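You operate a simulated robot arm through the tools that you are given. There is no shell and no other tool. Be economical: measure what you need, move in short steps, check, and stop when the job is done.

The job below is to be done with a simulated robot arm. You get a single attempt, and the scene is never put back.

Task
Level the stand: free the wheels, centre both bubbles and lock it again.

It is judged by the outcome, as a careful person would: the job done as asked, and still so three seconds after it is handed in. It fails if anything else is knocked over, pushed out of place, dropped, spilled or broken.

Robot
A 6-joint arm with a two-finger parallel gripper, fixed in place. Base frame: the origin is at the foot of the arm, x ahead of it, y to its left, z up. Lengths are in mm, angles in degrees, forces in N, time in s.
With the tool pointing down near the work surface it reaches from about 160 to 740 mm from the base axis. Its first joint turns from -166.0 to 166.0 degrees. Payload 3.91 kg.
The TCP is the grasp point between the finger pads, 30 mm short of the fingertips. In the tool frame z runs along the fingers and y along their closing line. Largest opening 110 mm; finger width 20, thickness 10; the body of the gripper, 48 by 112 mm, starts 55 mm behind the TCP.
Orientation is that of the tool frame in the base frame, as [roll, pitch, yaw] about the fixed x, y, z axes, in that order (R = Rz(yaw) Ry(pitch) Rx(roll)). With the fingers straight down and closing along the base's y, the tool's x points along the base's -x, its y along +y and its z along -z.

Tools
- The arm moves only by the tool arm_command. Its argument "motion" is a list of rows, each a list of 7 numbers: the shift along the tool's x, y, z in mm, then the turn, a rotation vector about the tool's x, y, z in degrees, then the opening, from 0 (shut) to 1 (fully open). In form: [[tx, ty, tz, ax, ay, az, hand], ...]. A call has 1 to 10 rows; each row shifts and turns the commanded pose from where the row before left it, along the tool's axes as they then stand. Rows are played at 5 a second. More than 50 mm and 8.6 degrees between two rows, or a gripper value outside its range, and nothing of the call is played. A pose out of reach is approached as far as the arm can. The call stops where the force on the tool passes 40 N (or 10 N more than at its start, if that is more) or the arm is blocked; 0.2 s more then pass. The fingers move at their own pace (about 45 mm/s each) and stop on an object; they squeeze with about 34 N. The grip force told is the motor's: it shows also when the fingers shut on nothing. Time passes only in rows, and 0.2 s behind the last, so rows that do not move let the fingers close. It gives the time, the measured TCP pose, the force on the tool (base axes), the opening and the grip force at its end, in the units of the frame above (readings bear some noise), with the torque about the TCP (base axes, N m) and any sound that the robot's microphone picked up.
- Cameras (640 x 400 px; columns grow to the right, rows downward): "scene" is fixed at [225.3, 657.1, 1667.6]; the picture's right is [-0.89, -0.45, 0.00], its down [-0.35, 0.70, -0.62] and it looks along [0.28, -0.55, -0.79] (base axes); focal length 316 px, centre (320, 200). "wrist" rides on the gripper at [71, 22, -107] in the tool frame; the picture's right is [-0.29, 0.96, 0.00], its down [-0.76, -0.23, -0.61] and it looks along [-0.58, -0.18, 0.79] (tool axes); focal length 243 px, centre (320, 200). There is no depth. A picture from a camera that has moved, and an enlarged one, comes with that camera's place and axes in the base frame and with its lens. The place of the scene camera against the robot may be out by one fixed shift of up to 12 mm in any direction.
- snapshot(camera): a new picture of that camera. The clock stands still meanwhile.
- raise_lower(by): slides the trunk up (or, below 0, down) by that many mm; the arm rides with it, the base frame stays. It gives what a move gives, with no picture.
- inspect(camera, box): a new picture of the part [left, top, right, bottom] of that camera's present view, enlarged. The clock stands still meanwhile.
- hand_in(): hands the job in; it is judged then, once.

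Work in short steps. Places have to be worked out from the pictures, the camera data and where the tool is seen: move nearer, look again, correct. Check each grasp and each placing, and mend what went wrong. You have 120 turns and 64 pictures in all, those below and enlarged ones among them. Open the gripper and draw the arm clear of the work before you hand the job in, unless the task says otherwise; then end with one line.

The tools are called after "Emit:" as name(argument=value, ...) on one line, values as JSON. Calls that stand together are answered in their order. arm_command: Moves the arm, as the interface text tells. Its arguments: {"type":"object","properties":{"motion":{"type":"array","items":{"type":"array","items":{"type":"number"}}}},"required":["motion"]} The other tools are called the same way: raise_lower (by) slides the trunk up or down; snapshot (camera) takes a picture; inspect (camera, box) takes an enlarged picture of a part of a camera's view; hand_in () hands the job in.

At the start:

```text
clock: 0.0
tcp_pos: [317.1, 239.8, 1299.3]
orientation: [-179.9, 0.0, -179.9]
ft_force: [0.1, -0.5, -0.7]
wrist_torque: [-0.01, -0.03, -0.01]
width: 109.8
finger_force: 0.0
trunk travel left (down, up): [-525.0, 65.0]
```

scene: 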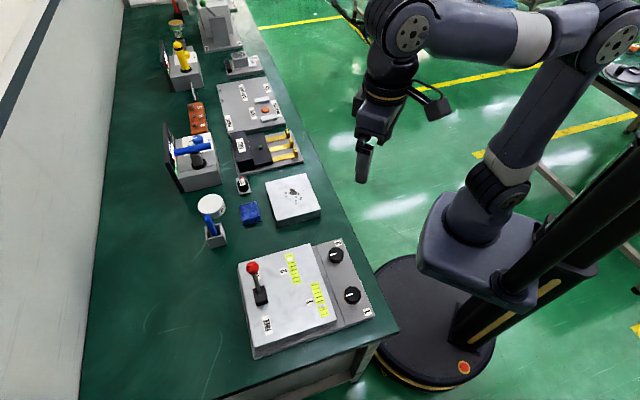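
wrist: 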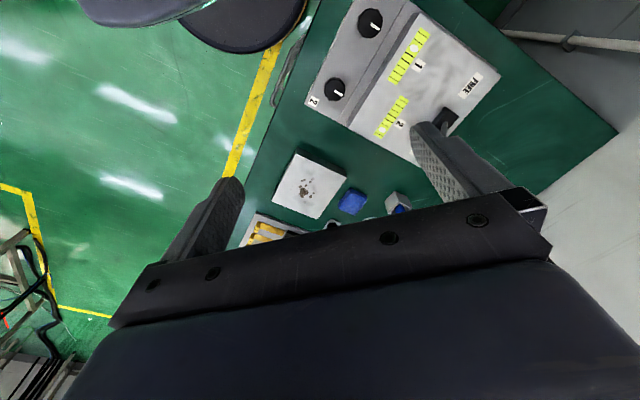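

The stand appears to be the grey box with two vials, two knobs and a red-tipped lever. I'll look at it enlarged.

Emit:
inspect(camera="scene", box=[220, 220, 400, 360])

Emit:
inspect(camera="wrist", box=[290, 0, 510, 140])

```text
2.86 times, centred on (310, 290) of scene
camera zoom: at [225.3, 657.1, 1667.6], right [-0.89, -0.45, 0.0], down [-0.35, 0.7, -0.62], along [0.28, -0.55, -0.79], focal length 904 px, centre (349, -57)
```

zoom: 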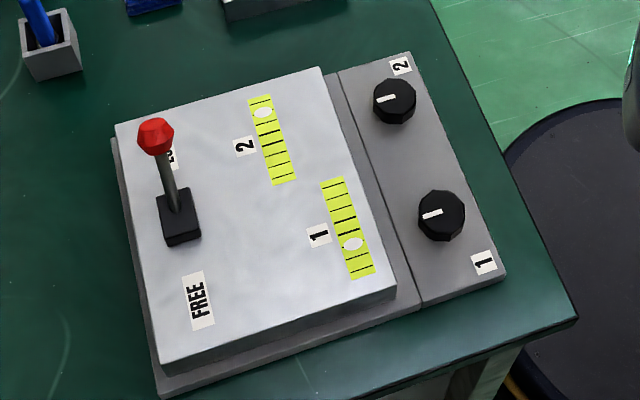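

```text
2.86 times, centred on (400, 70) of wrist
camera zoom: at [246.0, 262.0, 1406.0], right [0.29, 0.96, 0.0], down [0.76, -0.23, 0.61], along [0.58, -0.18, -0.79], focal length 693 px, centre (91, 571)
```

zoom: 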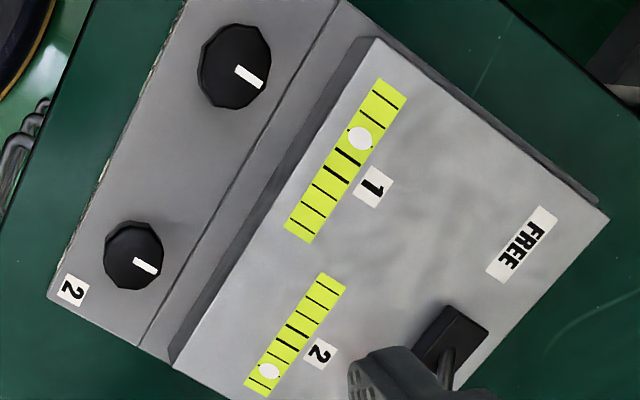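

Rough triangulation: the knobs are at about (288,342,868) and (377,253,862), and the lever is near (480,450) swinging along (-1,+1) towards FREE. I'll go lower and to the left for a closer view.

Emit:
arm_command(motion=[[0, 45, 0, 0, 0, 0, 1], [0, 45, 0, 0, 0, 0, 1], [0, 45, 0, 0, 0, 0, 1], [0, 40, 0, 0, 0, 0, 1]])

Emit:
raise_lower(by=-220)

Emit:
snapshot(camera="wrist")

Emit:
snapshot(camera="scene")

```text
clock: 1.0
tcp_pos: [315.4, 415.4, 1299.5]
orientation: [179.9, 0.0, 180.0]
ft_force: [0.1, 0.2, 0.9]
wrist_torque: [0.0, 0.03, 0.0]
width: 110.0
finger_force: 0.1
trunk travel left (down, up): [-525.0, 65.0]
```

```text
clock: 3.3
tcp_pos: [316.4, 413.6, 1078.7]
orientation: [179.9, 0.0, -180.0]
ft_force: [-0.4, 0.0, 0.2]
wrist_torque: [-0.01, -0.01, -0.02]
width: 110.1
finger_force: 0.0
trunk travel left (down, up): [-305.0, 285.0]
```

```text
59 pictures are left
camera wrist: at [245.3, 435.4, 1187.2], right [0.29, 0.96, 0.0], down [0.76, -0.23, 0.61], along [0.58, -0.18, -0.79], focal length 243 px, centre (320, 200)
```

wrist: 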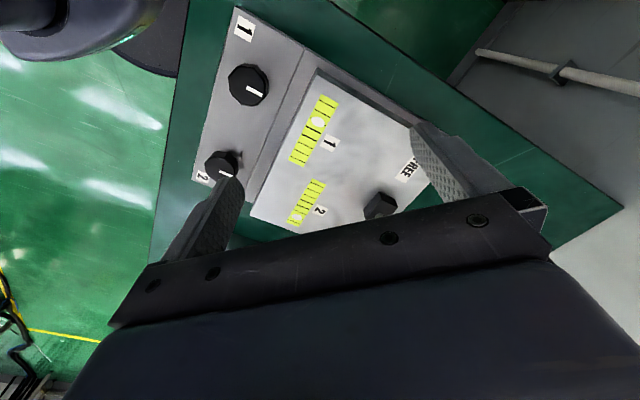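

```text
58 pictures are left
```

scene: 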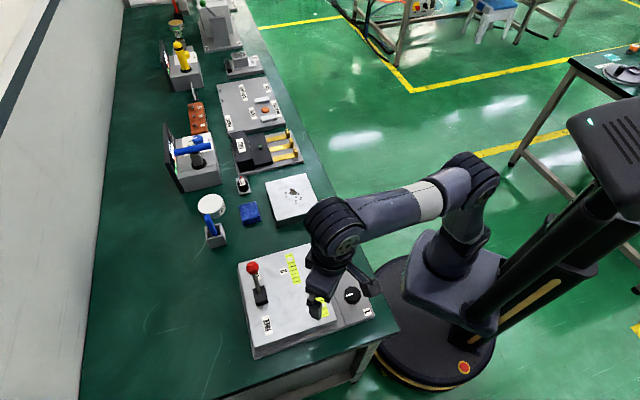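

Triangulating the two wrist views puts knob 1 at about (282,339,895), knob 2 at (367,254,890), and the lever pivot near (468,447,930). Next I move high above the lever and turn the hand 45° to line up with its swing, then look.

Emit:
arm_command(motion=[[-40, 4, -20, 0, 0, 0, 1], [-40, 4, -20, 0, 0, 0, 1], [-40, 4, -20, 0, 0, 0, 1], [-40, 4, -20, 0, 0, 0, 1], [0, 0, 0, 0, 0, -8, 1], [0, 0, 0, 0, 0, -8, 1], [0, 0, 0, 0, 0, -8, 1], [0, 0, 0, 0, 0, -8, 1], [0, 0, 0, 0, 0, -8, 1], [0, 0, 0, 0, 0, -5, 1]])

Emit:
snapshot(camera="wrist")

Emit:
inspect(camera="scene", box=[220, 220, 400, 360])

```text
clock: 5.5
tcp_pos: [428.5, 385.2, 1071.6]
orientation: [-180.0, 0.2, -134.8]
ft_force: [0.3, -0.9, 0.7]
wrist_torque: [0.0, 0.02, 0.01]
width: 110.0
finger_force: 0.1
out of reach, approached as far as the arm can: row 1, 2, 3, 4
trunk travel left (down, up): [-305.0, 285.0]
```

```text
57 pictures are left
camera wrist: at [363.5, 349.8, 1179.0], right [-0.47, 0.88, 0.0], down [0.7, 0.37, 0.61], along [0.54, 0.29, -0.79], focal length 243 px, centre (320, 200)
```

wrist: 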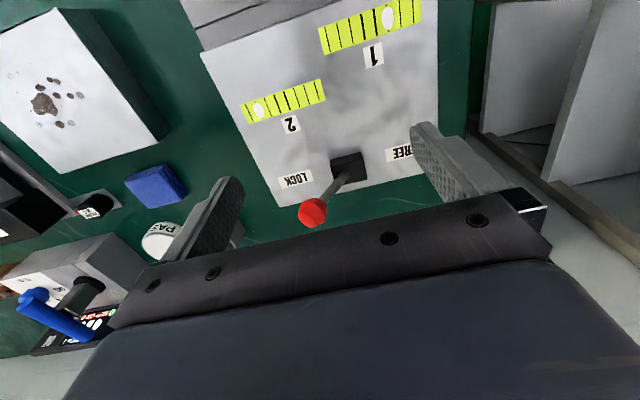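

```text
2.86 times, centred on (310, 290) of scene
camera zoom: at [225.3, 657.1, 1667.6], right [-0.89, -0.45, 0.0], down [-0.35, 0.7, -0.62], along [0.28, -0.55, -0.79], focal length 904 px, centre (349, -57)
```

zoom: 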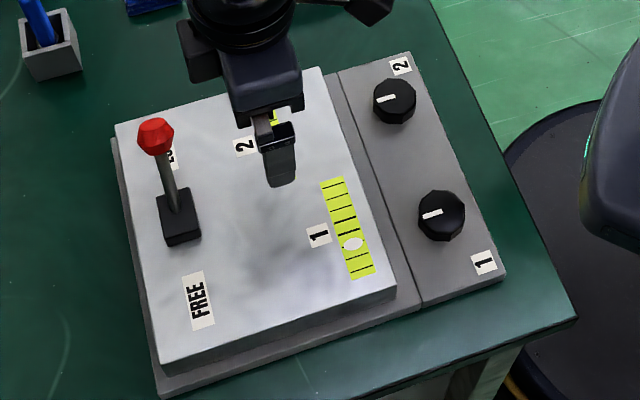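

Ball is at about (508,420,990), pivot at about (472,442,925), and FREE should put the ball near (440,475). The trunk is too high for the reach here, so I'll lower it in stages and lift the arm back each time.

Emit:
raise_lower(by=-75)

Emit:
arm_command(motion=[[0, 0, -25, 0, 0, 0, 1], [0, 0, -25, 0, 0, 0, 1], [0, 0, -25, 0, 0, 0, 1], [0, 0, 0, 0, 0, 0, 1]])

Emit:
raise_lower(by=-75)

Emit:
arm_command(motion=[[0, 0, -25, 0, 0, 0, 1], [0, 0, -25, 0, 0, 0, 1], [0, 0, -25, 0, 0, 0, 1], [0, 0, 0, 0, 0, 0, 1]])

```text
clock: 6.7
tcp_pos: [429.6, 385.4, 996.6]
orientation: [-180.0, 0.2, -135.0]
ft_force: [-0.1, -1.2, 1.3]
wrist_torque: [-0.05, -0.02, 0.02]
width: 109.9
finger_force: 0.1
trunk travel left (down, up): [-230.0, 360.0]
```

```text
clock: 7.7
tcp_pos: [407.1, 362.6, 1017.6]
orientation: [180.0, 0.4, -135.0]
ft_force: [0.4, 1.1, 0.1]
wrist_torque: [-0.01, 0.02, -0.01]
width: 109.9
finger_force: 0.1
out of reach, approached as far as the arm can: row 1, 2, 3
trunk travel left (down, up): [-230.0, 360.0]
```

```text
clock: 8.8
tcp_pos: [407.8, 361.9, 944.4]
orientation: [180.0, 0.3, -134.9]
ft_force: [0.5, -0.1, 0.7]
wrist_torque: [-0.03, 0.02, -0.04]
width: 109.9
finger_force: 0.1
trunk travel left (down, up): [-155.0, 435.0]
```

```text
clock: 9.8
tcp_pos: [385.7, 340.9, 960.8]
orientation: [-180.0, 0.5, -135.0]
ft_force: [-0.2, -0.6, 0.7]
wrist_torque: [-0.01, 0.02, -0.03]
width: 110.0
finger_force: 0.0
out of reach, approached as far as the arm can: row 1, 2, 3
trunk travel left (down, up): [-155.0, 435.0]
```

The reach improves with the trunk higher, not lower, because the arm works best reaching down. I'll raise the trunk and then move out over the lever.

Emit:
raise_lower(by=280)

Emit:
arm_command(motion=[[0, 0, 45, 0, 0, 0, 0.5], [0, 0, 45, 0, 0, 0, 0.5], [-35, 0, 0, 0, 0, 0, 0.5], [-35, 0, 0, 0, 0, 0, 0.5], [-35, 0, 0, 0, 0, 0, 0.5], [0, 0, 0, 0, 0, 0, 0.5]])

```text
clock: 12.6
tcp_pos: [385.6, 340.7, 1239.9]
orientation: [180.0, 0.6, -135.0]
ft_force: [0.1, -0.4, 0.3]
wrist_torque: [-0.02, -0.05, -0.01]
width: 109.9
finger_force: 0.1
trunk travel left (down, up): [-435.0, 155.0]
```

```text
clock: 14.0
tcp_pos: [461.9, 417.9, 1151.7]
orientation: [-180.0, 0.6, -135.0]
ft_force: [-0.2, -0.1, -0.9]
wrist_torque: [0.05, -0.01, 0.04]
width: 54.7
finger_force: 0.1
trunk travel left (down, up): [-435.0, 155.0]
```

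Reach is fine now. I'll centre over the ball with the fingers straddling the swing direction, still above it, and look.

Emit:
arm_command(motion=[[-17, -16, 20, 0, 0, 0, 0.6], [-17, -15, 20, 0, 0, 0, 0.6], [0, 0, 20, 0, 0, 0, 0.6], [0, 0, 20, 0, 0, 0, 0.6], [0, 0, 0, 0, 0, 0, 0.6]])

Emit:
snapshot(camera="wrist")

Emit:
inspect(camera="scene", box=[200, 220, 340, 340])

```text
clock: 15.2
tcp_pos: [509.1, 418.3, 1070.7]
orientation: [180.0, 0.6, -135.0]
ft_force: [0.1, 0.1, 0.0]
wrist_torque: [-0.01, 0.0, 0.0]
width: 66.2
finger_force: 0.1
trunk travel left (down, up): [-435.0, 155.0]
```

```text
55 pictures are left
camera wrist: at [442.9, 383.0, 1178.2], right [-0.47, 0.88, 0.0], down [0.7, 0.37, 0.62], along [0.54, 0.29, -0.79], focal length 243 px, centre (320, 200)
```

wrist: 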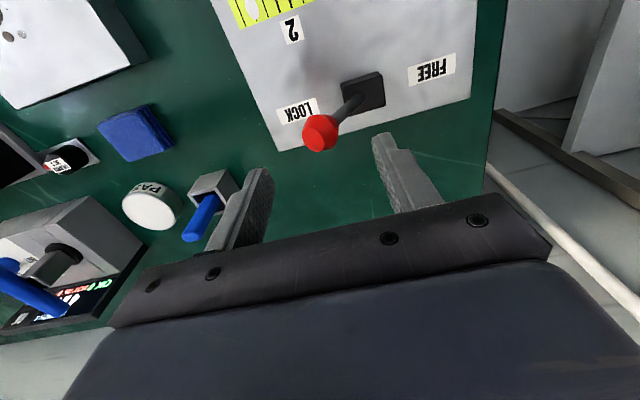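

```text
3.33 times, centred on (270, 280) of scene
camera zoom: at [225.3, 657.1, 1667.6], right [-0.89, -0.45, 0.0], down [-0.35, 0.7, -0.62], along [0.28, -0.55, -0.79], focal length 1055 px, centre (487, -67)
```

zoom: 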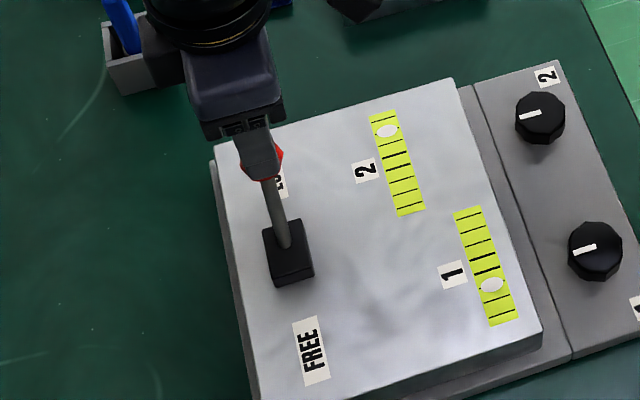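

Refined: ball at (511,420,987), block top at about (482,455,895). I lower around the ball and narrow the fingers without clamping.

Emit:
arm_command(motion=[[-1, 0, 20, 0, 0, 0, 0.6], [-1, 0, 20, 0, 0, 0, 0.6], [0, 0, 18, 0, 0, 0, 0.6], [0, 0, 18, 0, 0, 0, 0.6], [0, 0, 0, 0, 0, 0, 0.4], [0, 0, 0, 0, 0, 0, 0.4]])

Emit:
snapshot(camera="wrist")

```text
clock: 16.6
tcp_pos: [508.5, 420.3, 995.5]
orientation: [179.9, 0.6, -135.0]
ft_force: [0.5, 0.0, 0.2]
wrist_torque: [-0.01, -0.01, 0.0]
width: 44.2
finger_force: 0.0
trunk travel left (down, up): [-435.0, 155.0]
```

```text
53 pictures are left
camera wrist: at [443.0, 385.4, 1101.5], right [-0.47, 0.88, 0.0], down [0.7, 0.37, 0.62], along [0.54, 0.29, -0.79], focal length 243 px, centre (320, 200)
```

wrist: 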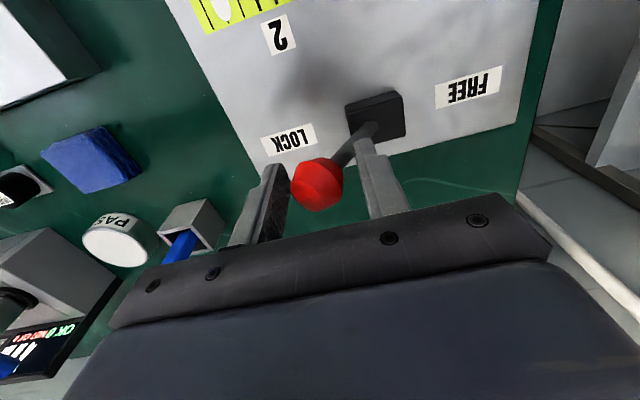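

The ball is between the fingers. Pushing towards FREE along tool +y in 8 mm steps.

Emit:
arm_command(motion=[[0, 8, 0, 0, 0, 0, 0.4], [0, 8, 0, 0, 0, 0, 0.4], [0, 8, 0, 0, 0, 0, 0.4], [0, 8, 0, 0, 0, 0, 0.4], [0, 8, 0, 0, 0, 0, 0.4], [0, 8, 0, 0, 0, 0, 0.4], [0, 8, 0, 0, 0, 0, 0.4]])

Emit:
snapshot(camera="wrist")

```text
clock: 18.2
tcp_pos: [467.9, 458.4, 995.3]
orientation: [179.9, 0.5, -135.0]
ft_force: [0.1, -0.2, 0.8]
wrist_torque: [0.0, -0.03, 0.03]
width: 44.5
finger_force: 0.1
trunk travel left (down, up): [-435.0, 155.0]
```

```text
52 pictures are left
camera wrist: at [403.0, 423.4, 1102.9], right [-0.47, 0.88, 0.0], down [0.7, 0.37, 0.62], along [0.54, 0.29, -0.79], focal length 243 px, centre (320, 200)
```

wrist: 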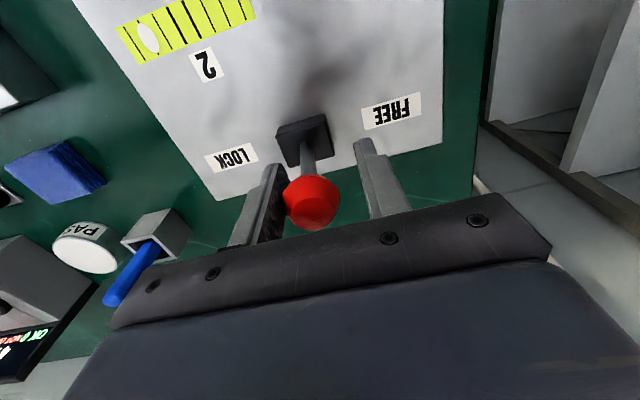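

The lever is now upright, with low resistance. Continuing towards FREE.

Emit:
arm_command(motion=[[0, 8, 0, 0, 0, 0, 0.4], [0, 8, 0, 0, 0, 0, 0.4], [0, 8, 0, 0, 0, 0, 0.4], [0, 8, 0, 0, 0, 0, 0.4], [0, 8, 0, 0, 0, 0, 0.4], [0, 8, 0, 0, 0, 0, 0.4]])

Emit:
snapshot(camera="wrist")

```text
clock: 19.6
tcp_pos: [439.8, 489.5, 997.8]
orientation: [-180.0, 0.7, -135.1]
ft_force: [19.7, -18.6, 8.2]
wrist_torque: [-0.79, -0.74, -0.15]
width: 57.6
finger_force: 14.0
trunk travel left (down, up): [-435.0, 155.0]
```

```text
51 pictures are left
camera wrist: at [373.4, 454.9, 1104.4], right [-0.47, 0.88, 0.0], down [0.7, 0.37, 0.62], along [0.55, 0.29, -0.79], focal length 243 px, centre (320, 200)
```

wrist: 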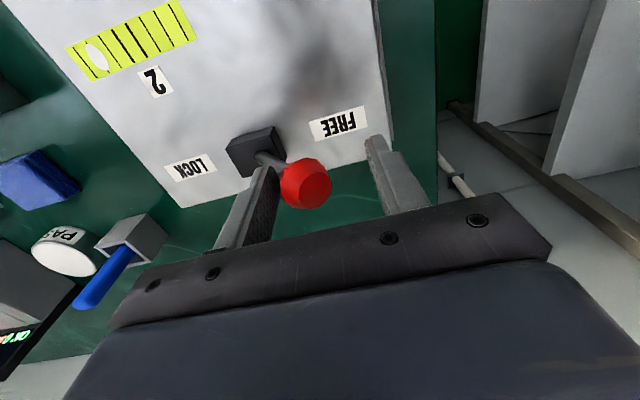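

The lever is against its FREE stop (27 N push-back). I back off, lift clear, and look at the knobs and vials.

Emit:
arm_command(motion=[[0, -6, 0, 0, 0, 0, 0.4], [0, -6, 0, 0, 0, 0, 0.5], [0, 0, -40, 0, 0, 0, 0.6], [0, 0, -40, 0, 0, 0, 0.6], [40, 0, 0, 0, 0, 0, 0.6], [45, 0, 0, 0, 0, 0, 0.6], [45, 0, 0, 0, 0, 0, 0.6], [0, 0, 0, 0, 0, 0, 0.6]])

Emit:
snapshot(camera="wrist")

Emit:
inspect(camera="scene", box=[220, 220, 400, 360])

```text
clock: 21.4
tcp_pos: [350.7, 392.0, 1074.2]
orientation: [-179.9, 0.6, -135.1]
ft_force: [0.4, -0.5, 0.9]
wrist_torque: [-0.01, -0.01, 0.01]
width: 65.8
finger_force: 0.0
trunk travel left (down, up): [-435.0, 155.0]
```

```text
50 pictures are left
camera wrist: at [285.8, 357.2, 1181.6], right [-0.47, 0.88, 0.0], down [0.7, 0.37, 0.62], along [0.54, 0.29, -0.79], focal length 243 px, centre (320, 200)
```

wrist: 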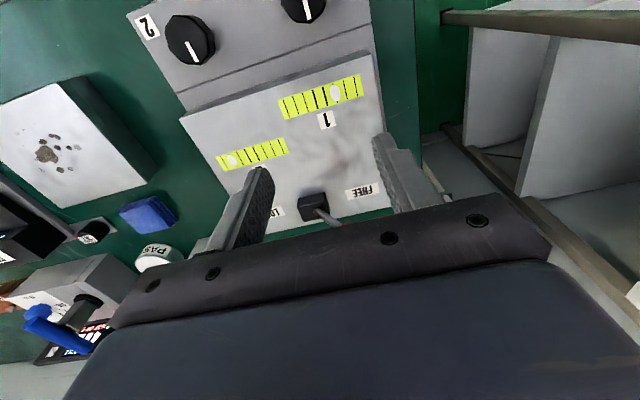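

```text
2.86 times, centred on (310, 290) of scene
camera zoom: at [225.3, 657.1, 1667.6], right [-0.89, -0.45, 0.0], down [-0.35, 0.7, -0.62], along [0.28, -0.55, -0.79], focal length 904 px, centre (349, -57)
```

zoom: 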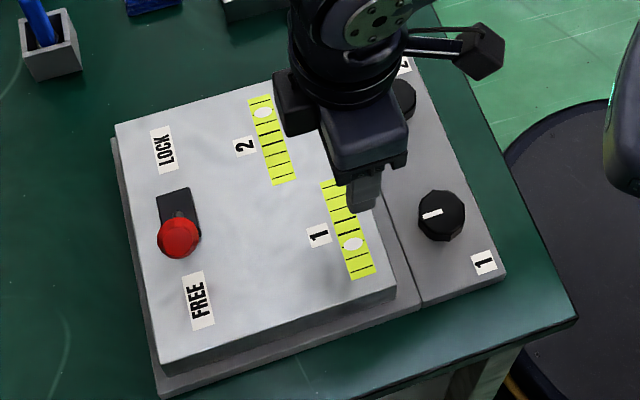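

The lever is in FREE. Knob 2 is confirmed at (367,254,890). I'll move above knob 1 at (282,339) and look.

Emit:
arm_command(motion=[[43, 5, 0, 0, 0, 0, 0.6], [43, 6, 0, 0, 0, 0, 0.6], [0, 0, 40, 0, 0, 0, 0.6], [0, 0, 40, 0, 0, 0, 0.6], [0, 0, 20, 0, 0, 0, 0.6], [0, 0, 0, 0, 0, 0, 0.6]])

Emit:
snapshot(camera="wrist")

```text
clock: 22.8
tcp_pos: [283.9, 338.5, 972.6]
orientation: [-180.0, 0.6, -135.0]
ft_force: [0.1, 0.3, -1.0]
wrist_torque: [-0.01, -0.02, 0.01]
width: 66.1
finger_force: 0.1
trunk travel left (down, up): [-435.0, 155.0]
```

```text
48 pictures are left
camera wrist: at [218.2, 303.5, 1080.4], right [-0.47, 0.88, 0.0], down [0.7, 0.37, 0.62], along [0.54, 0.29, -0.79], focal length 243 px, centre (320, 200)
```

wrist: 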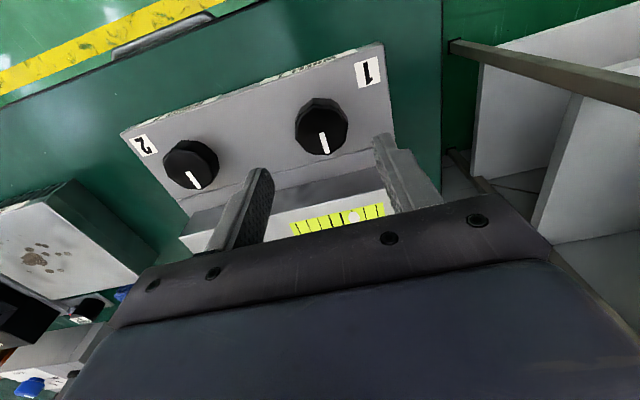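

The hand is centred over knob 1. I go down so the tips reach about z 872, and close.

Emit:
arm_command(motion=[[-1, 1, 25, 0, 0, 0, 0.6], [0, 0, 25, 0, 0, 0, 0.6], [0, 0, 12, 0, 0, 0, 0.6], [0, 0, 9, 0, 0, 0, 0.6], [0, 0, 0, 0, 0, 0, 0], [0, 0, 0, 0, 0, 0, 0], [0, 0, 0, 0, 0, 0, 0]])

Emit:
snapshot(camera="wrist")

Emit:
inspect(camera="scene", box=[220, 220, 400, 360])

```text
clock: 24.4
tcp_pos: [284.4, 341.3, 902.5]
orientation: [-180.0, 0.6, -135.0]
ft_force: [1.7, -2.3, -2.9]
wrist_torque: [0.23, -0.51, -0.06]
width: 41.7
finger_force: 44.6
trunk travel left (down, up): [-435.0, 155.0]
```

```text
47 pictures are left
camera wrist: at [218.5, 306.0, 1010.0], right [-0.47, 0.88, 0.0], down [0.7, 0.37, 0.62], along [0.54, 0.29, -0.79], focal length 243 px, centre (320, 200)
```

wrist: 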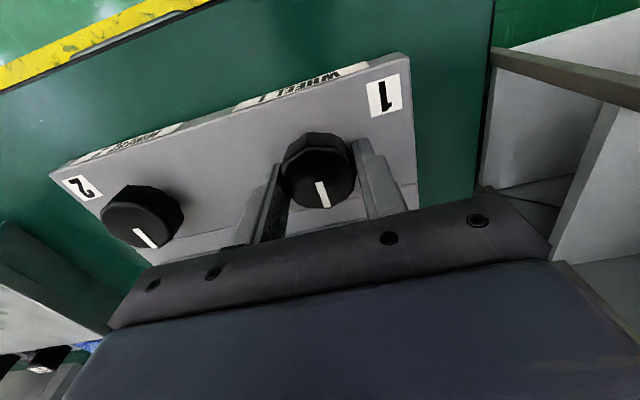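

```text
2.86 times, centred on (310, 290) of scene
camera zoom: at [225.3, 657.1, 1667.6], right [-0.89, -0.45, 0.0], down [-0.35, 0.7, -0.62], along [0.28, -0.55, -0.79], focal length 904 px, centre (349, -57)
```

zoom: 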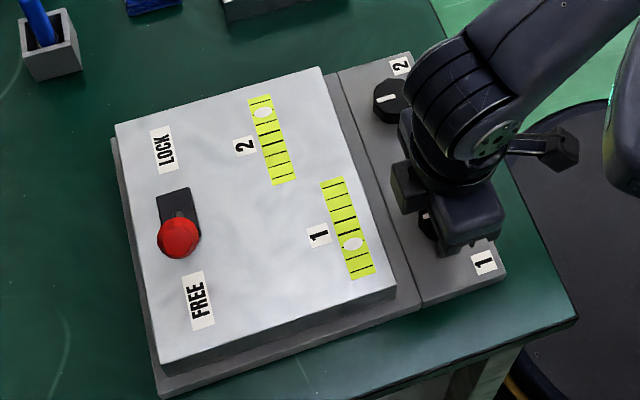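

Knob 1 is gripped. There's text on the stand's front edge, so I'll read it before turning anything.

Emit:
inspect(camera="wrist", box=[60, 50, 400, 190])

Emit:
inspect(camera="scene", box=[270, 235, 340, 305])

```text
1.88 times, centred on (230, 120) of wrist
camera zoom: at [218.5, 306.0, 1010.0], right [-0.47, 0.88, 0.0], down [0.7, 0.37, 0.62], along [0.54, 0.29, -0.79], focal length 457 px, centre (489, 351)
```

zoom: 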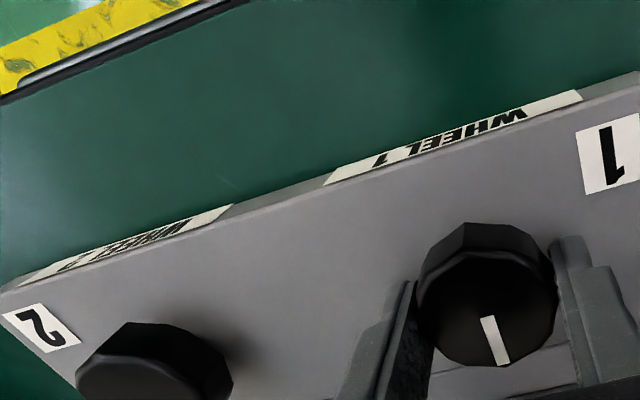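

```text
5.71 times, centred on (305, 270) of scene
camera zoom: at [225.3, 657.1, 1667.6], right [-0.89, -0.45, 0.0], down [-0.35, 0.7, -0.62], along [0.28, -0.55, -0.79], focal length 1808 px, centre (406, -200)
```

zoom: 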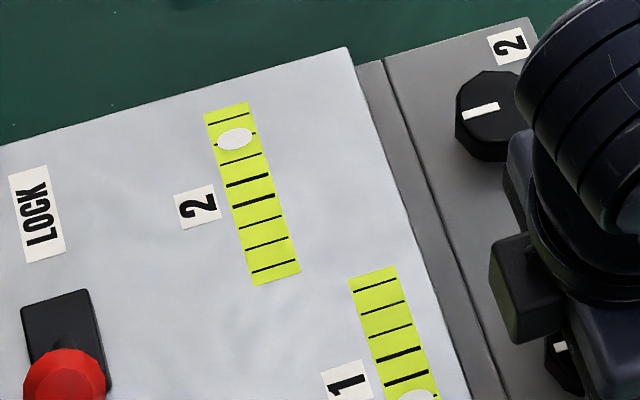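

The edge only says WHEEL 1 and WHEEL 2, and the vials' centre is between their two thick lines. Test turn: knob 1 by 24° clockwise seen from above.

Emit:
arm_command(motion=[[0, 0, 0, 0, 0, 6, 0], [0, 0, 0, 0, 0, 6, 0], [0, 0, 0, 0, 0, 6, 0], [0, 0, 0, 0, 0, 6, 0], [0, 0, 0, 0, 0, 0, 0]])

Emit:
inspect(camera="scene", box=[280, 240, 340, 310])

```text
clock: 25.6
tcp_pos: [285.5, 340.8, 904.1]
orientation: [179.7, 0.5, -159.1]
ft_force: [14.7, -18.5, 8.7]
wrist_torque: [-1.58, 0.0, 0.0]
width: 41.8
finger_force: 44.3
trunk travel left (down, up): [-435.0, 155.0]
```

```text
5.71 times, centred on (310, 275) of scene
camera zoom: at [225.3, 657.1, 1667.6], right [-0.89, -0.45, 0.0], down [-0.35, 0.7, -0.62], along [0.28, -0.55, -0.79], focal length 1808 px, centre (377, -229)
```

zoom: 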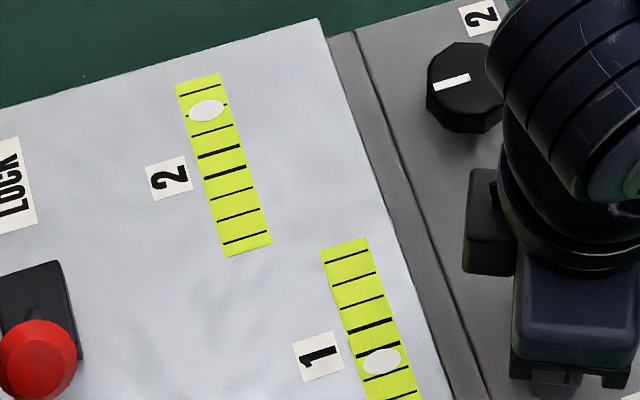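

Knob 1 clockwise moved bubble 1 towards centre by roughly 0.45 divisions, and bubble 2 did not move. I relieve the side load a little and turn another 24°.

Emit:
arm_command(motion=[[-0.6, -1.4, 0, 0, 0, 0, 0], [0, 0, 0, 0, 0, 6, 0], [0, 0, 0, 0, 0, 6, 0], [0, 0, 0, 0, 0, 6, 0], [0, 0, 0, 0, 0, 6, 0], [0, 0, 0, 0, 0, 0, 0]])

Emit:
inspect(camera="scene", box=[280, 250, 350, 320])

```text
clock: 27.0
tcp_pos: [286.2, 340.0, 904.0]
orientation: [179.6, 0.3, 176.9]
ft_force: [4.6, -23.8, 2.1]
wrist_torque: [-1.47, -0.79, 0.03]
width: 42.0
finger_force: 44.6
trunk travel left (down, up): [-435.0, 155.0]
```

```text
5.71 times, centred on (315, 285) of scene
camera zoom: at [225.3, 657.1, 1667.6], right [-0.89, -0.45, 0.0], down [-0.35, 0.7, -0.62], along [0.28, -0.55, -0.79], focal length 1808 px, centre (349, -286)
```

zoom: 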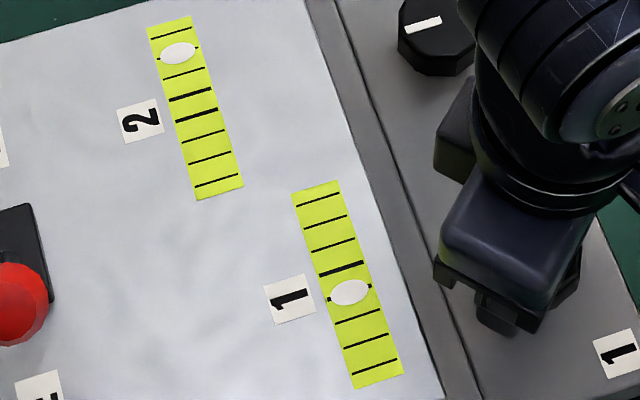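

Bubble 1 now sits on the lower thick line, half a division off centre, at about 0.5 divisions per 24°. Turning 23° more with a slight side-load relief.

Emit:
arm_command(motion=[[0, -1.5, 0, 0, 0, 0, 0], [0, 0, 0, 0, 0, 6, 0], [0, 0, 0, 0, 0, 6, 0], [0, 0, 0, 0, 0, 6, 0], [0, 0, 0, 0, 0, 5, 0], [0, 0, 0, 0, 0, 0, 0]])

Emit:
inspect(camera="scene", box=[290, 265, 340, 315])

```text
clock: 28.4
tcp_pos: [285.6, 339.0, 903.0]
orientation: [179.6, 0.2, 153.9]
ft_force: [2.2, -16.8, -4.4]
wrist_torque: [-1.57, -0.38, -0.01]
width: 42.3
finger_force: 45.8
trunk travel left (down, up): [-435.0, 155.0]
```

```text
8.00 times, centred on (315, 290) of scene
camera zoom: at [225.3, 657.1, 1667.6], right [-0.89, -0.45, 0.0], down [-0.35, 0.7, -0.62], along [0.28, -0.55, -0.79], focal length 2531 px, centre (360, -520)
```

zoom: 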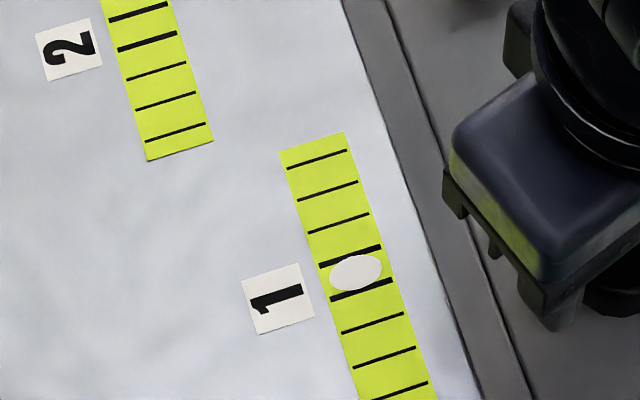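

Bubble 1 is centred between the thick lines. I release knob 1 with a small opening, lift, and check.

Emit:
arm_command(motion=[[0, 0, 0, 0, 0, 0, 0.5], [0, 0, 0, 0, 0, 0, 0.5], [0, 0, -20, 0, 0, 0, 0.5], [0, 0, -40, 0, 0, 0, 0.5], [0, 0, -15, 0, 0, 0, 0.5], [0, 0, 0, 0, 0, 0, 0.5]])

Emit:
inspect(camera="scene", box=[290, 265, 340, 315])

```text
clock: 29.8
tcp_pos: [283.6, 337.5, 977.7]
orientation: [179.3, 0.2, 154.1]
ft_force: [0.2, -0.1, 0.5]
wrist_torque: [-0.03, -0.01, 0.02]
width: 54.9
finger_force: 0.0
trunk travel left (down, up): [-435.0, 155.0]
```

```text
8.00 times, centred on (315, 290) of scene
camera zoom: at [225.3, 657.1, 1667.6], right [-0.89, -0.45, 0.0], down [-0.35, 0.7, -0.62], along [0.28, -0.55, -0.79], focal length 2531 px, centre (360, -520)
```

zoom: 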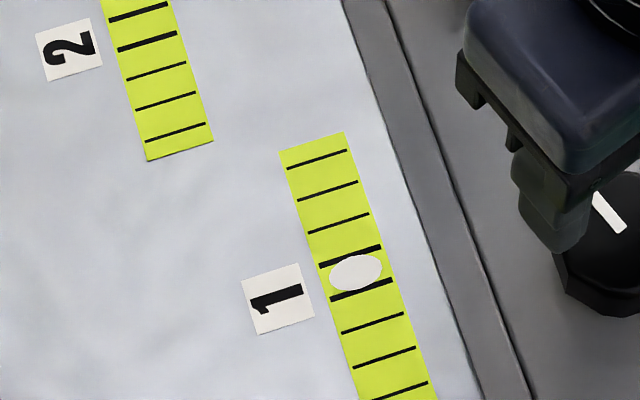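

Bubble 1 held. Moving over knob 2 at about (368,255), keeping the present yaw since knob 2 probably needs counter-clockwise turning.

Emit:
arm_command(motion=[[-38, -12, 0, 0, 0, 0, 0.55], [-38, -12, 0, 0, 0, 0, 0.55], [-36, -13, 0, 0, 0, 0, 0.55], [0, 0, 10, 0, 0, 0, 0.55], [0, 0, 0, 0, 0, 0, 0.55]])

Emit:
snapshot(camera="wrist")

```text
clock: 31.0
tcp_pos: [369.5, 257.0, 968.0]
orientation: [179.3, 0.2, 154.0]
ft_force: [-0.5, 0.8, -0.1]
wrist_torque: [0.01, -0.02, -0.01]
width: 60.3
finger_force: 0.1
trunk travel left (down, up): [-435.0, 155.0]
```

```text
39 pictures are left
camera wrist: at [314.7, 307.5, 1074.7], right [0.68, 0.73, 0.01], down [0.58, -0.54, 0.61], along [0.45, -0.41, -0.79], focal length 243 px, centre (320, 200)
```

wrist: 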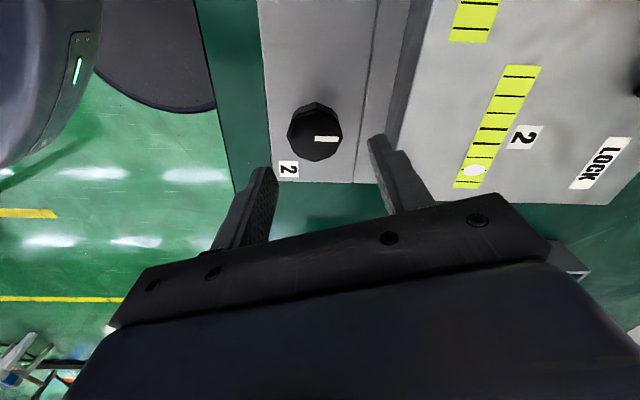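

The hand is well centred over knob 2 and the platform wall is clear of the finger. Going down and closing.

Emit:
arm_command(motion=[[0, -1, 25, 0, 0, 0, 0.55], [0, 0, 20, 0, 0, 0, 0.55], [0, 0, 12, 0, 0, 0, 0.55], [0, 0, 9, 0, 0, 0, 0.55], [0, 0, 0, 0, 0, 0, 0], [0, 0, 0, 0, 0, 0, 0], [0, 0, 0, 0, 0, 0, 0]])

Emit:
arm_command(motion=[[0, 0, 0, 0, 0, -6, 0], [0, 0, 0, 0, 0, -6, 0], [0, 0, 0, 0, 0, -6, 0], [0, 0, 0, 0, 0, -6, 0], [0, 0, 0, 0, 0, 0, 0]])

Emit:
inspect(camera="scene", box=[275, 240, 345, 310])

```text
clock: 32.6
tcp_pos: [366.2, 254.4, 900.0]
orientation: [179.5, 0.1, 154.0]
ft_force: [-3.9, -11.0, -2.2]
wrist_torque: [-1.2, 0.35, 0.01]
width: 41.3
finger_force: 44.7
trunk travel left (down, up): [-435.0, 155.0]
```

```text
clock: 33.8
tcp_pos: [367.8, 254.4, 900.1]
orientation: [179.7, 0.2, 178.1]
ft_force: [-10.9, -17.5, -20.4]
wrist_torque: [-0.57, 0.77, 0.04]
width: 41.5
finger_force: 44.9
trunk travel left (down, up): [-435.0, 155.0]
```

```text
5.71 times, centred on (310, 275) of scene
camera zoom: at [225.3, 657.1, 1667.6], right [-0.89, -0.45, 0.0], down [-0.35, 0.7, -0.62], along [0.28, -0.55, -0.79], focal length 1808 px, centre (377, -229)
```

zoom: 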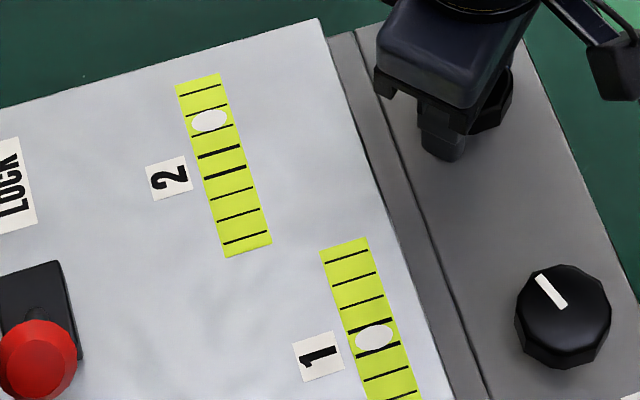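

Counter-clockwise moves bubble 2 towards centre (about 0.45 divisions per 24°) and bubble 1 stays put. Roughly 98° remains, so I turn 44° more while easing the side load.

Emit:
arm_command(motion=[[0.8, -1.3, 1.2, 0, 0, 0, 0], [0, 0, 0, 0, 0, -6, 0], [0, 0, 0, 0, 0, -6, 0], [0, 0, 0, 0, 0, -6, 0], [0, 0, 0, 0, 0, -6, 0], [0, 0, 0, 0, 0, 0, 0]])

Emit:
arm_command(motion=[[0, 0, 0, 0, 0, -6, 0], [0, 0, 0, 0, 0, -6, 0], [0, 0, 0, 0, 0, -6, 0], [0, 0, 0, 0, 0, -2, 0], [0, 0, 0, 0, 0, 0, 0]])

Emit:
inspect(camera="scene", box=[275, 240, 345, 310])

```text
clock: 35.2
tcp_pos: [366.9, 255.6, 900.0]
orientation: [179.8, 0.5, -157.9]
ft_force: [-7.9, -12.2, -9.6]
wrist_torque: [-0.99, 0.81, 0.03]
width: 41.6
finger_force: 45.2
trunk travel left (down, up): [-435.0, 155.0]
```

```text
clock: 36.4
tcp_pos: [366.7, 254.6, 900.3]
orientation: [-180.0, 0.6, -137.9]
ft_force: [-10.1, -13.6, -11.4]
wrist_torque: [-0.59, -0.07, 0.03]
width: 41.4
finger_force: 44.9
trunk travel left (down, up): [-435.0, 155.0]
```

```text
5.71 times, centred on (310, 275) of scene
camera zoom: at [225.3, 657.1, 1667.6], right [-0.89, -0.45, 0.0], down [-0.35, 0.7, -0.62], along [0.28, -0.55, -0.79], focal length 1808 px, centre (377, -229)
```

zoom: 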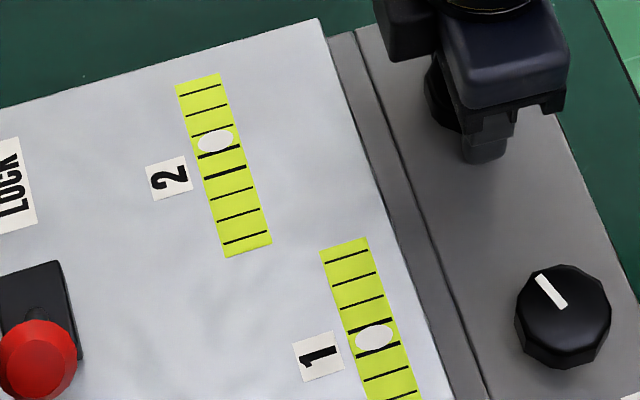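

Bubble 2 is now about 0.95 divisions short of centre, so about 48° remains. Turning 44° and checking closely.

Emit:
arm_command(motion=[[0, 0, 0, 0, 0, -6, 0], [0, 0, 0, 0, 0, -6, 0], [0, 0, 0, 0, 0, -6, 0], [0, 0, 0, 0, 0, -4, 0], [0, 0, 0, 0, 0, 0, 0]])

Emit:
arm_command(motion=[[0, 0, 0, 0, 0, -6, 0], [0, 0, 0, 0, 0, -6, 0], [0, 0, 0, 0, 0, -6, 0], [0, 0, 0, 0, 0, -4, 0], [0, 0, 0, 0, 0, 0, 0]])

Emit:
inspect(camera="scene", box=[278, 248, 328, 298])

```text
clock: 37.6
tcp_pos: [369.8, 256.1, 901.8]
orientation: [-179.8, 0.7, -115.9]
ft_force: [-8.7, -5.6, -6.8]
wrist_torque: [0.14, 0.49, 0.04]
width: 41.0
finger_force: 44.6
trunk travel left (down, up): [-435.0, 155.0]
```

```text
clock: 38.8
tcp_pos: [366.7, 256.4, 900.9]
orientation: [-179.5, 0.6, -93.9]
ft_force: [-10.7, 6.5, -11.5]
wrist_torque: [1.42, 1.13, 0.06]
width: 41.1
finger_force: 45.2
trunk travel left (down, up): [-435.0, 155.0]
```

```text
8.00 times, centred on (303, 273) of scene
camera zoom: at [225.3, 657.1, 1667.6], right [-0.89, -0.45, 0.0], down [-0.35, 0.7, -0.62], along [0.28, -0.55, -0.79], focal length 2531 px, centre (456, -384)
```

zoom: 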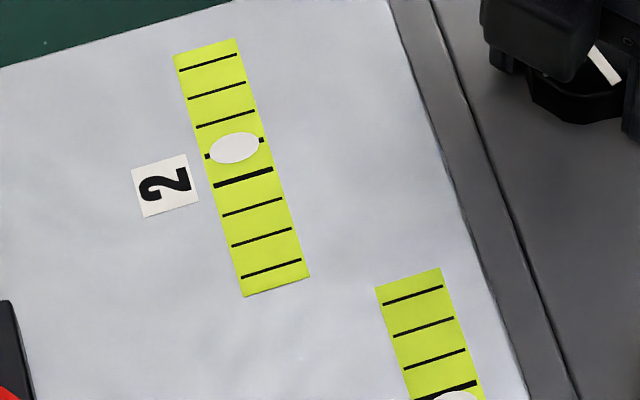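

Bubble 2 moved less than expected, so there may have been some slip in the grip; it sits on the upper thick line. Turning 18° more and checking.

Emit:
arm_command(motion=[[0, 0, 0, 0, 0, -6, 0], [0, 0, 0, 0, 0, -6, 0], [0, 0, 0, 0, 0, -6, 0], [0, 0, 0, 0, 0, 0, 0]])

Emit:
inspect(camera="scene", box=[278, 248, 328, 298])

```text
clock: 39.8
tcp_pos: [367.3, 256.6, 901.0]
orientation: [-179.5, 0.3, -75.8]
ft_force: [-13.3, 9.8, 0.8]
wrist_torque: [0.89, 1.74, 0.02]
width: 40.9
finger_force: 44.8
trunk travel left (down, up): [-435.0, 155.0]
```

```text
8.00 times, centred on (303, 273) of scene
camera zoom: at [225.3, 657.1, 1667.6], right [-0.89, -0.45, 0.0], down [-0.35, 0.7, -0.62], along [0.28, -0.55, -0.79], focal length 2531 px, centre (456, -384)
```

zoom: 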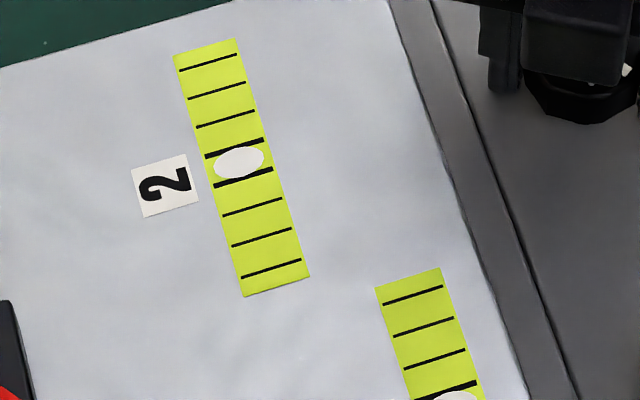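

Bubble 2 is centred to within a few hundredths of a division. Releasing, lifting, and checking both vials.

Emit:
arm_command(motion=[[0, 0, 0, 0, 0, 0, 0.5], [0, 0, 0, 0, 0, 0, 0.5], [0, 0, -20, 0, 0, 0, 0.5], [0, 0, -45, 0, 0, 0, 0.5], [0, 0, -45, 0, 0, 0, 0.5], [0, 0, -45, 0, 0, 0, 0.5], [0, 0, 0, 0, 0, 0, 0.5]])

Emit:
inspect(camera="scene", box=[280, 250, 336, 306])

Emit:
snapshot(camera="wrist")

```text
clock: 41.4
tcp_pos: [366.1, 251.6, 1054.8]
orientation: [-179.5, 0.3, -76.1]
ft_force: [-0.2, -0.1, -0.4]
wrist_torque: [0.0, 0.01, 0.0]
width: 54.8
finger_force: 0.0
trunk travel left (down, up): [-435.0, 155.0]
```

```text
7.14 times, centred on (308, 278) of scene
camera zoom: at [225.3, 657.1, 1667.6], right [-0.89, -0.45, 0.0], down [-0.35, 0.7, -0.62], along [0.28, -0.55, -0.79], focal length 2260 px, centre (406, -357)
```

zoom: 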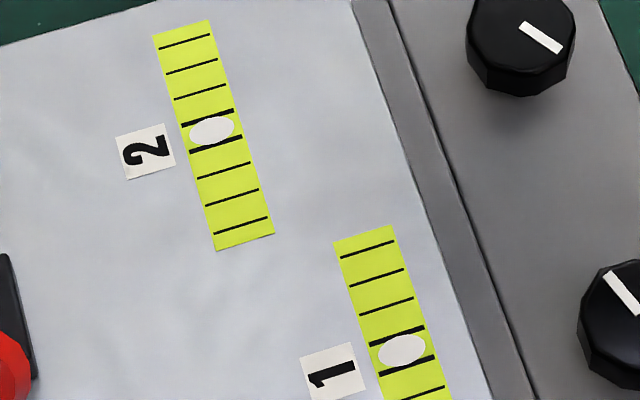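

```text
33 pictures are left
camera wrist: at [361.8, 176.9, 1162.7], right [-1.0, 0.05, -0.01], down [0.03, 0.79, 0.61], along [0.04, 0.61, -0.79], focal length 243 px, centre (320, 200)
```

wrist: 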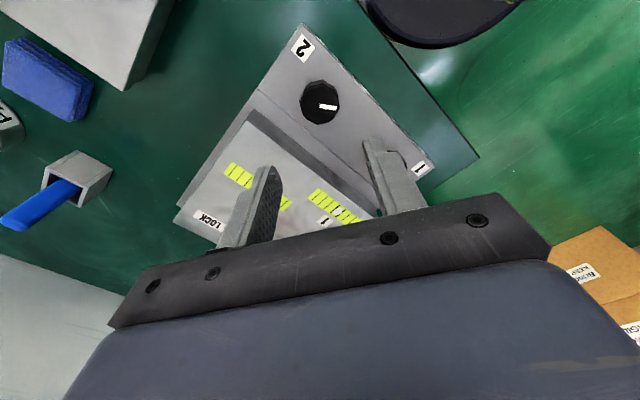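

Both bubbles are centred. Now to lock: turn back to yaw -135° while rising, then travel above the lever ball, expected at (451,478).

Emit:
arm_command(motion=[[0, 0, -10, 0, 0, 7.4, 0.65], [0, 0, -10, 0, 0, 7.4, 0.65], [0, 0, -5, 0, 0, 7.4, 0.65], [0, 0, 0, 0, 0, 7.4, 0.65], [0, 0, 0, 0, 0, 7.4, 0.65], [0, 0, 0, 0, 0, 7.4, 0.65], [0, 0, 0, 0, 0, 7.4, 0.65], [0, 0, 0, 0, 0, 7.2, 0.65], [0, 0, 0, 0, 0, 0, 0.65]])

Emit:
arm_command(motion=[[-40, 18, 0, 0, 0, 0, 0.65], [-40, 18, 0, 0, 0, 0, 0.65], [-40, 18, 0, 0, 0, 0, 0.65], [-40, 18, 0, 0, 0, 0, 0.65], [-40, 18, 0, 0, 0, 0, 0.65], [-20, 13, 0, 0, 0, 0, 0.65], [0, 0, 0, 0, 0, 0, 0.65]])

Emit:
snapshot(camera="wrist")

```text
clock: 43.4
tcp_pos: [366.6, 254.3, 1080.6]
orientation: [180.0, 0.6, -135.0]
ft_force: [0.0, -0.3, 0.1]
wrist_torque: [0.01, 0.0, 0.01]
width: 71.5
finger_force: 0.0
trunk travel left (down, up): [-435.0, 155.0]
```

```text
clock: 45.0
tcp_pos: [448.4, 483.0, 1082.2]
orientation: [179.9, 0.6, -134.9]
ft_force: [-0.1, -0.1, -0.3]
wrist_torque: [-0.01, 0.01, -0.01]
width: 71.5
finger_force: 0.0
trunk travel left (down, up): [-435.0, 155.0]
```

```text
32 pictures are left
camera wrist: at [382.2, 447.5, 1188.8], right [-0.47, 0.88, 0.0], down [0.7, 0.37, 0.62], along [0.54, 0.29, -0.79], focal length 243 px, centre (320, 200)
```

wrist: 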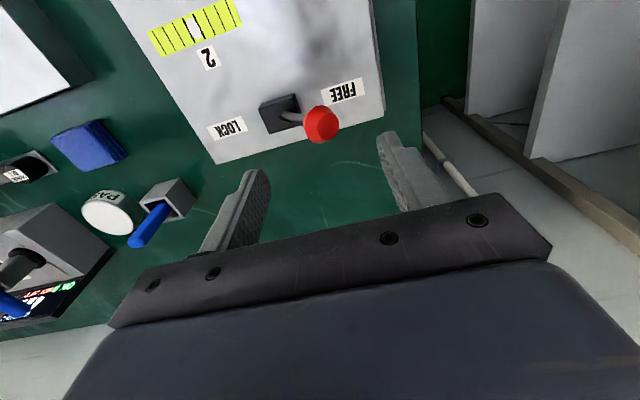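

The ball is right under the TCP at about (447,484). Descending around it and narrowing the fingers.

Emit:
arm_command(motion=[[0, 0, 22, 0, 0, 0, 0.65], [0, 0, 22, 0, 0, 0, 0.65], [0, 0, 22, 0, 0, 0, 0.65], [0, 0, 20, 0, 0, 0, 0.65], [0, 0, 0, 0, 0, 0, 0.4], [0, 0, 0, 0, 0, 0, 0.4]])

Emit:
snapshot(camera="wrist")

```text
clock: 46.4
tcp_pos: [449.8, 484.5, 996.7]
orientation: [180.0, 0.6, -135.0]
ft_force: [-0.2, -0.1, -0.1]
wrist_torque: [-0.02, 0.0, 0.02]
width: 44.0
finger_force: 0.1
trunk travel left (down, up): [-435.0, 155.0]
```

```text
31 pictures are left
camera wrist: at [384.2, 448.3, 1103.9], right [-0.47, 0.88, 0.0], down [0.7, 0.37, 0.62], along [0.54, 0.29, -0.79], focal length 243 px, centre (320, 200)
```

wrist: 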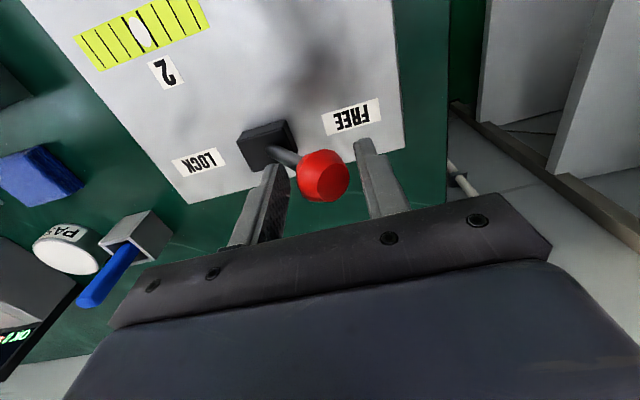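

Ball straddled. Pushing back towards LOCK along tool -y until the stop.

Emit:
arm_command(motion=[[0, -10, 0, 0, 0, 0, 0.4], [0, -10, 0, 0, 0, 0, 0.4], [0, -10, 0, 0, 0, 0, 0.4], [0, -10, 0, 0, 0, 0, 0.4], [0, -10, 0, 0, 0, 0, 0.4], [0, -10, 0, 0, 0, 0, 0.4], [0, -10, 0, 0, 0, 0, 0.4], [0, -8, 0, 0, 0, 0, 0.4], [0, -6, 0, 0, 0, 0, 0.4], [0, -6, 0, 0, 0, 0, 0.4]])

Emit:
arm_command(motion=[[0, -4, 0, 0, 0, 0, 0.4], [0, -4, 0, 0, 0, 0, 0.4], [0, -3, 0, 0, 0, 0, 0.4], [0, -3, 0, 0, 0, 0, 0.4]])

Emit:
snapshot(camera="wrist")

```text
clock: 48.6
tcp_pos: [515.4, 419.3, 996.6]
orientation: [180.0, 0.7, -135.0]
ft_force: [-0.9, 0.8, 0.4]
wrist_torque: [0.04, 0.07, 0.02]
width: 44.8
finger_force: 0.7
trunk travel left (down, up): [-435.0, 155.0]
```

```text
clock: 49.6
tcp_pos: [518.8, 412.1, 998.0]
orientation: [179.9, 0.6, -134.8]
ft_force: [-20.1, 23.1, 10.0]
wrist_torque: [0.79, 0.93, 0.06]
width: 59.5
finger_force: 15.5
trunk travel left (down, up): [-435.0, 155.0]
```

```text
30 pictures are left
camera wrist: at [454.4, 376.7, 1104.6], right [-0.47, 0.88, 0.01], down [0.7, 0.37, 0.62], along [0.54, 0.3, -0.79], focal length 243 px, centre (320, 200)
```

wrist: 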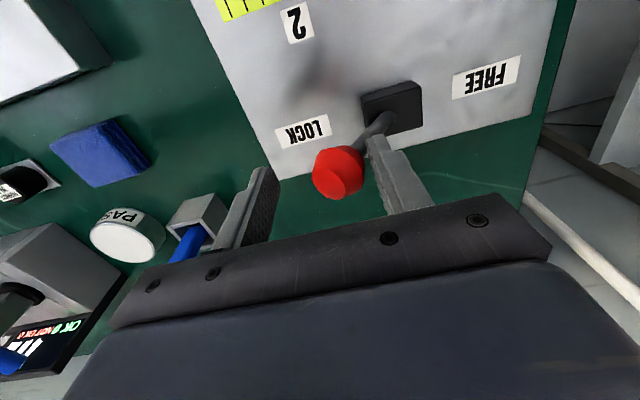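

The lever is at its LOCK stop (30 N). Backing off, lifting, and drawing clear to verify everything.

Emit:
arm_command(motion=[[0, 6, 0, 0, 0, 0, 0.4], [0, 5, 0, 0, 0, 0, 0.55], [0, 2, 0, 0, 0, 0, 0.65], [0, 0, -40, 0, 0, 0, 0.65], [0, 0, -45, 0, 0, 0, 0.65], [45, 0, -20, 0, 0, 0, 0.65], [45, 0, 0, 0, 0, 0, 0.8], [45, 0, 0, 0, 0, 0, 1], [45, 0, 0, 0, 0, 0, 1], [0, 0, 0, 0, 0, 0, 1]])

Emit:
arm_command(motion=[[0, -45, 0, 0, 0, 0, 1], [0, -45, 0, 0, 0, 0, 1], [0, -45, 0, 0, 0, 0, 1], [0, 0, 0, 0, 0, 0, 1]])

Emit:
snapshot(camera="scene")

Emit:
inspect(camera="scene", box=[255, 245, 335, 325])

```text
clock: 51.8
tcp_pos: [385.6, 288.7, 1102.2]
orientation: [-179.9, 0.5, -135.0]
ft_force: [-0.3, 0.5, 0.0]
wrist_torque: [0.02, 0.0, -0.02]
width: 110.0
finger_force: 0.1
trunk travel left (down, up): [-435.0, 155.0]
```

```text
clock: 52.8
tcp_pos: [484.3, 194.0, 1100.7]
orientation: [180.0, 0.6, -135.0]
ft_force: [-0.6, 0.2, 0.0]
wrist_torque: [0.03, 0.02, -0.03]
width: 109.8
finger_force: 0.1
trunk travel left (down, up): [-435.0, 155.0]
```

```text
29 pictures are left
```

scene: 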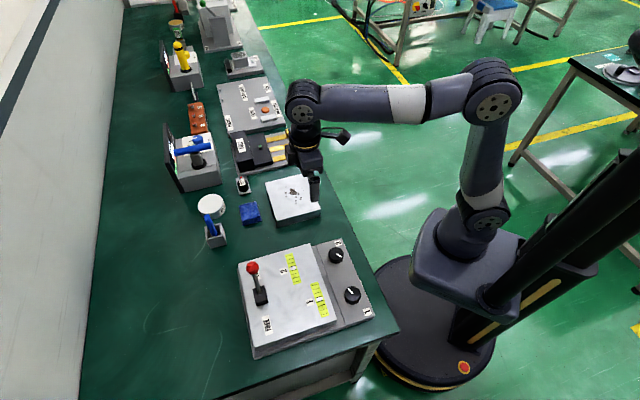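

```text
5.00 times, centred on (295, 285) of scene
camera zoom: at [225.3, 657.1, 1667.6], right [-0.89, -0.45, 0.0], down [-0.35, 0.7, -0.62], along [0.28, -0.55, -0.79], focal length 1582 px, centre (445, -225)
```

zoom: 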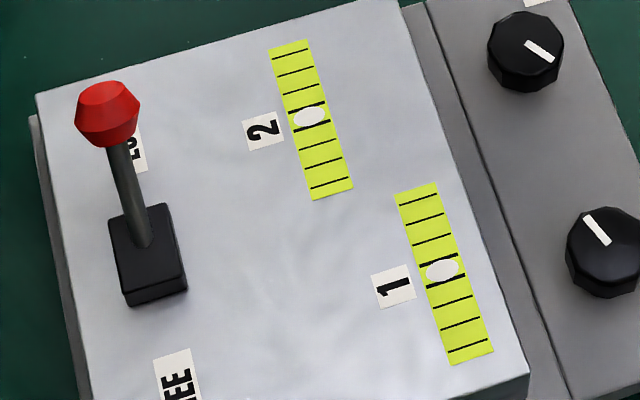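

Both bubbles sit between the thick lines, the lever is back at LOCK as at the start, and nothing else has moved. The gripper is open and clear, so I hand in.

Emit:
hand_in()

```text
The job is handed in.
```

The stand is level: the wheels were freed, both bubbles were centred, and the lever was put back to LOCK, with nothing else seen to have moved.
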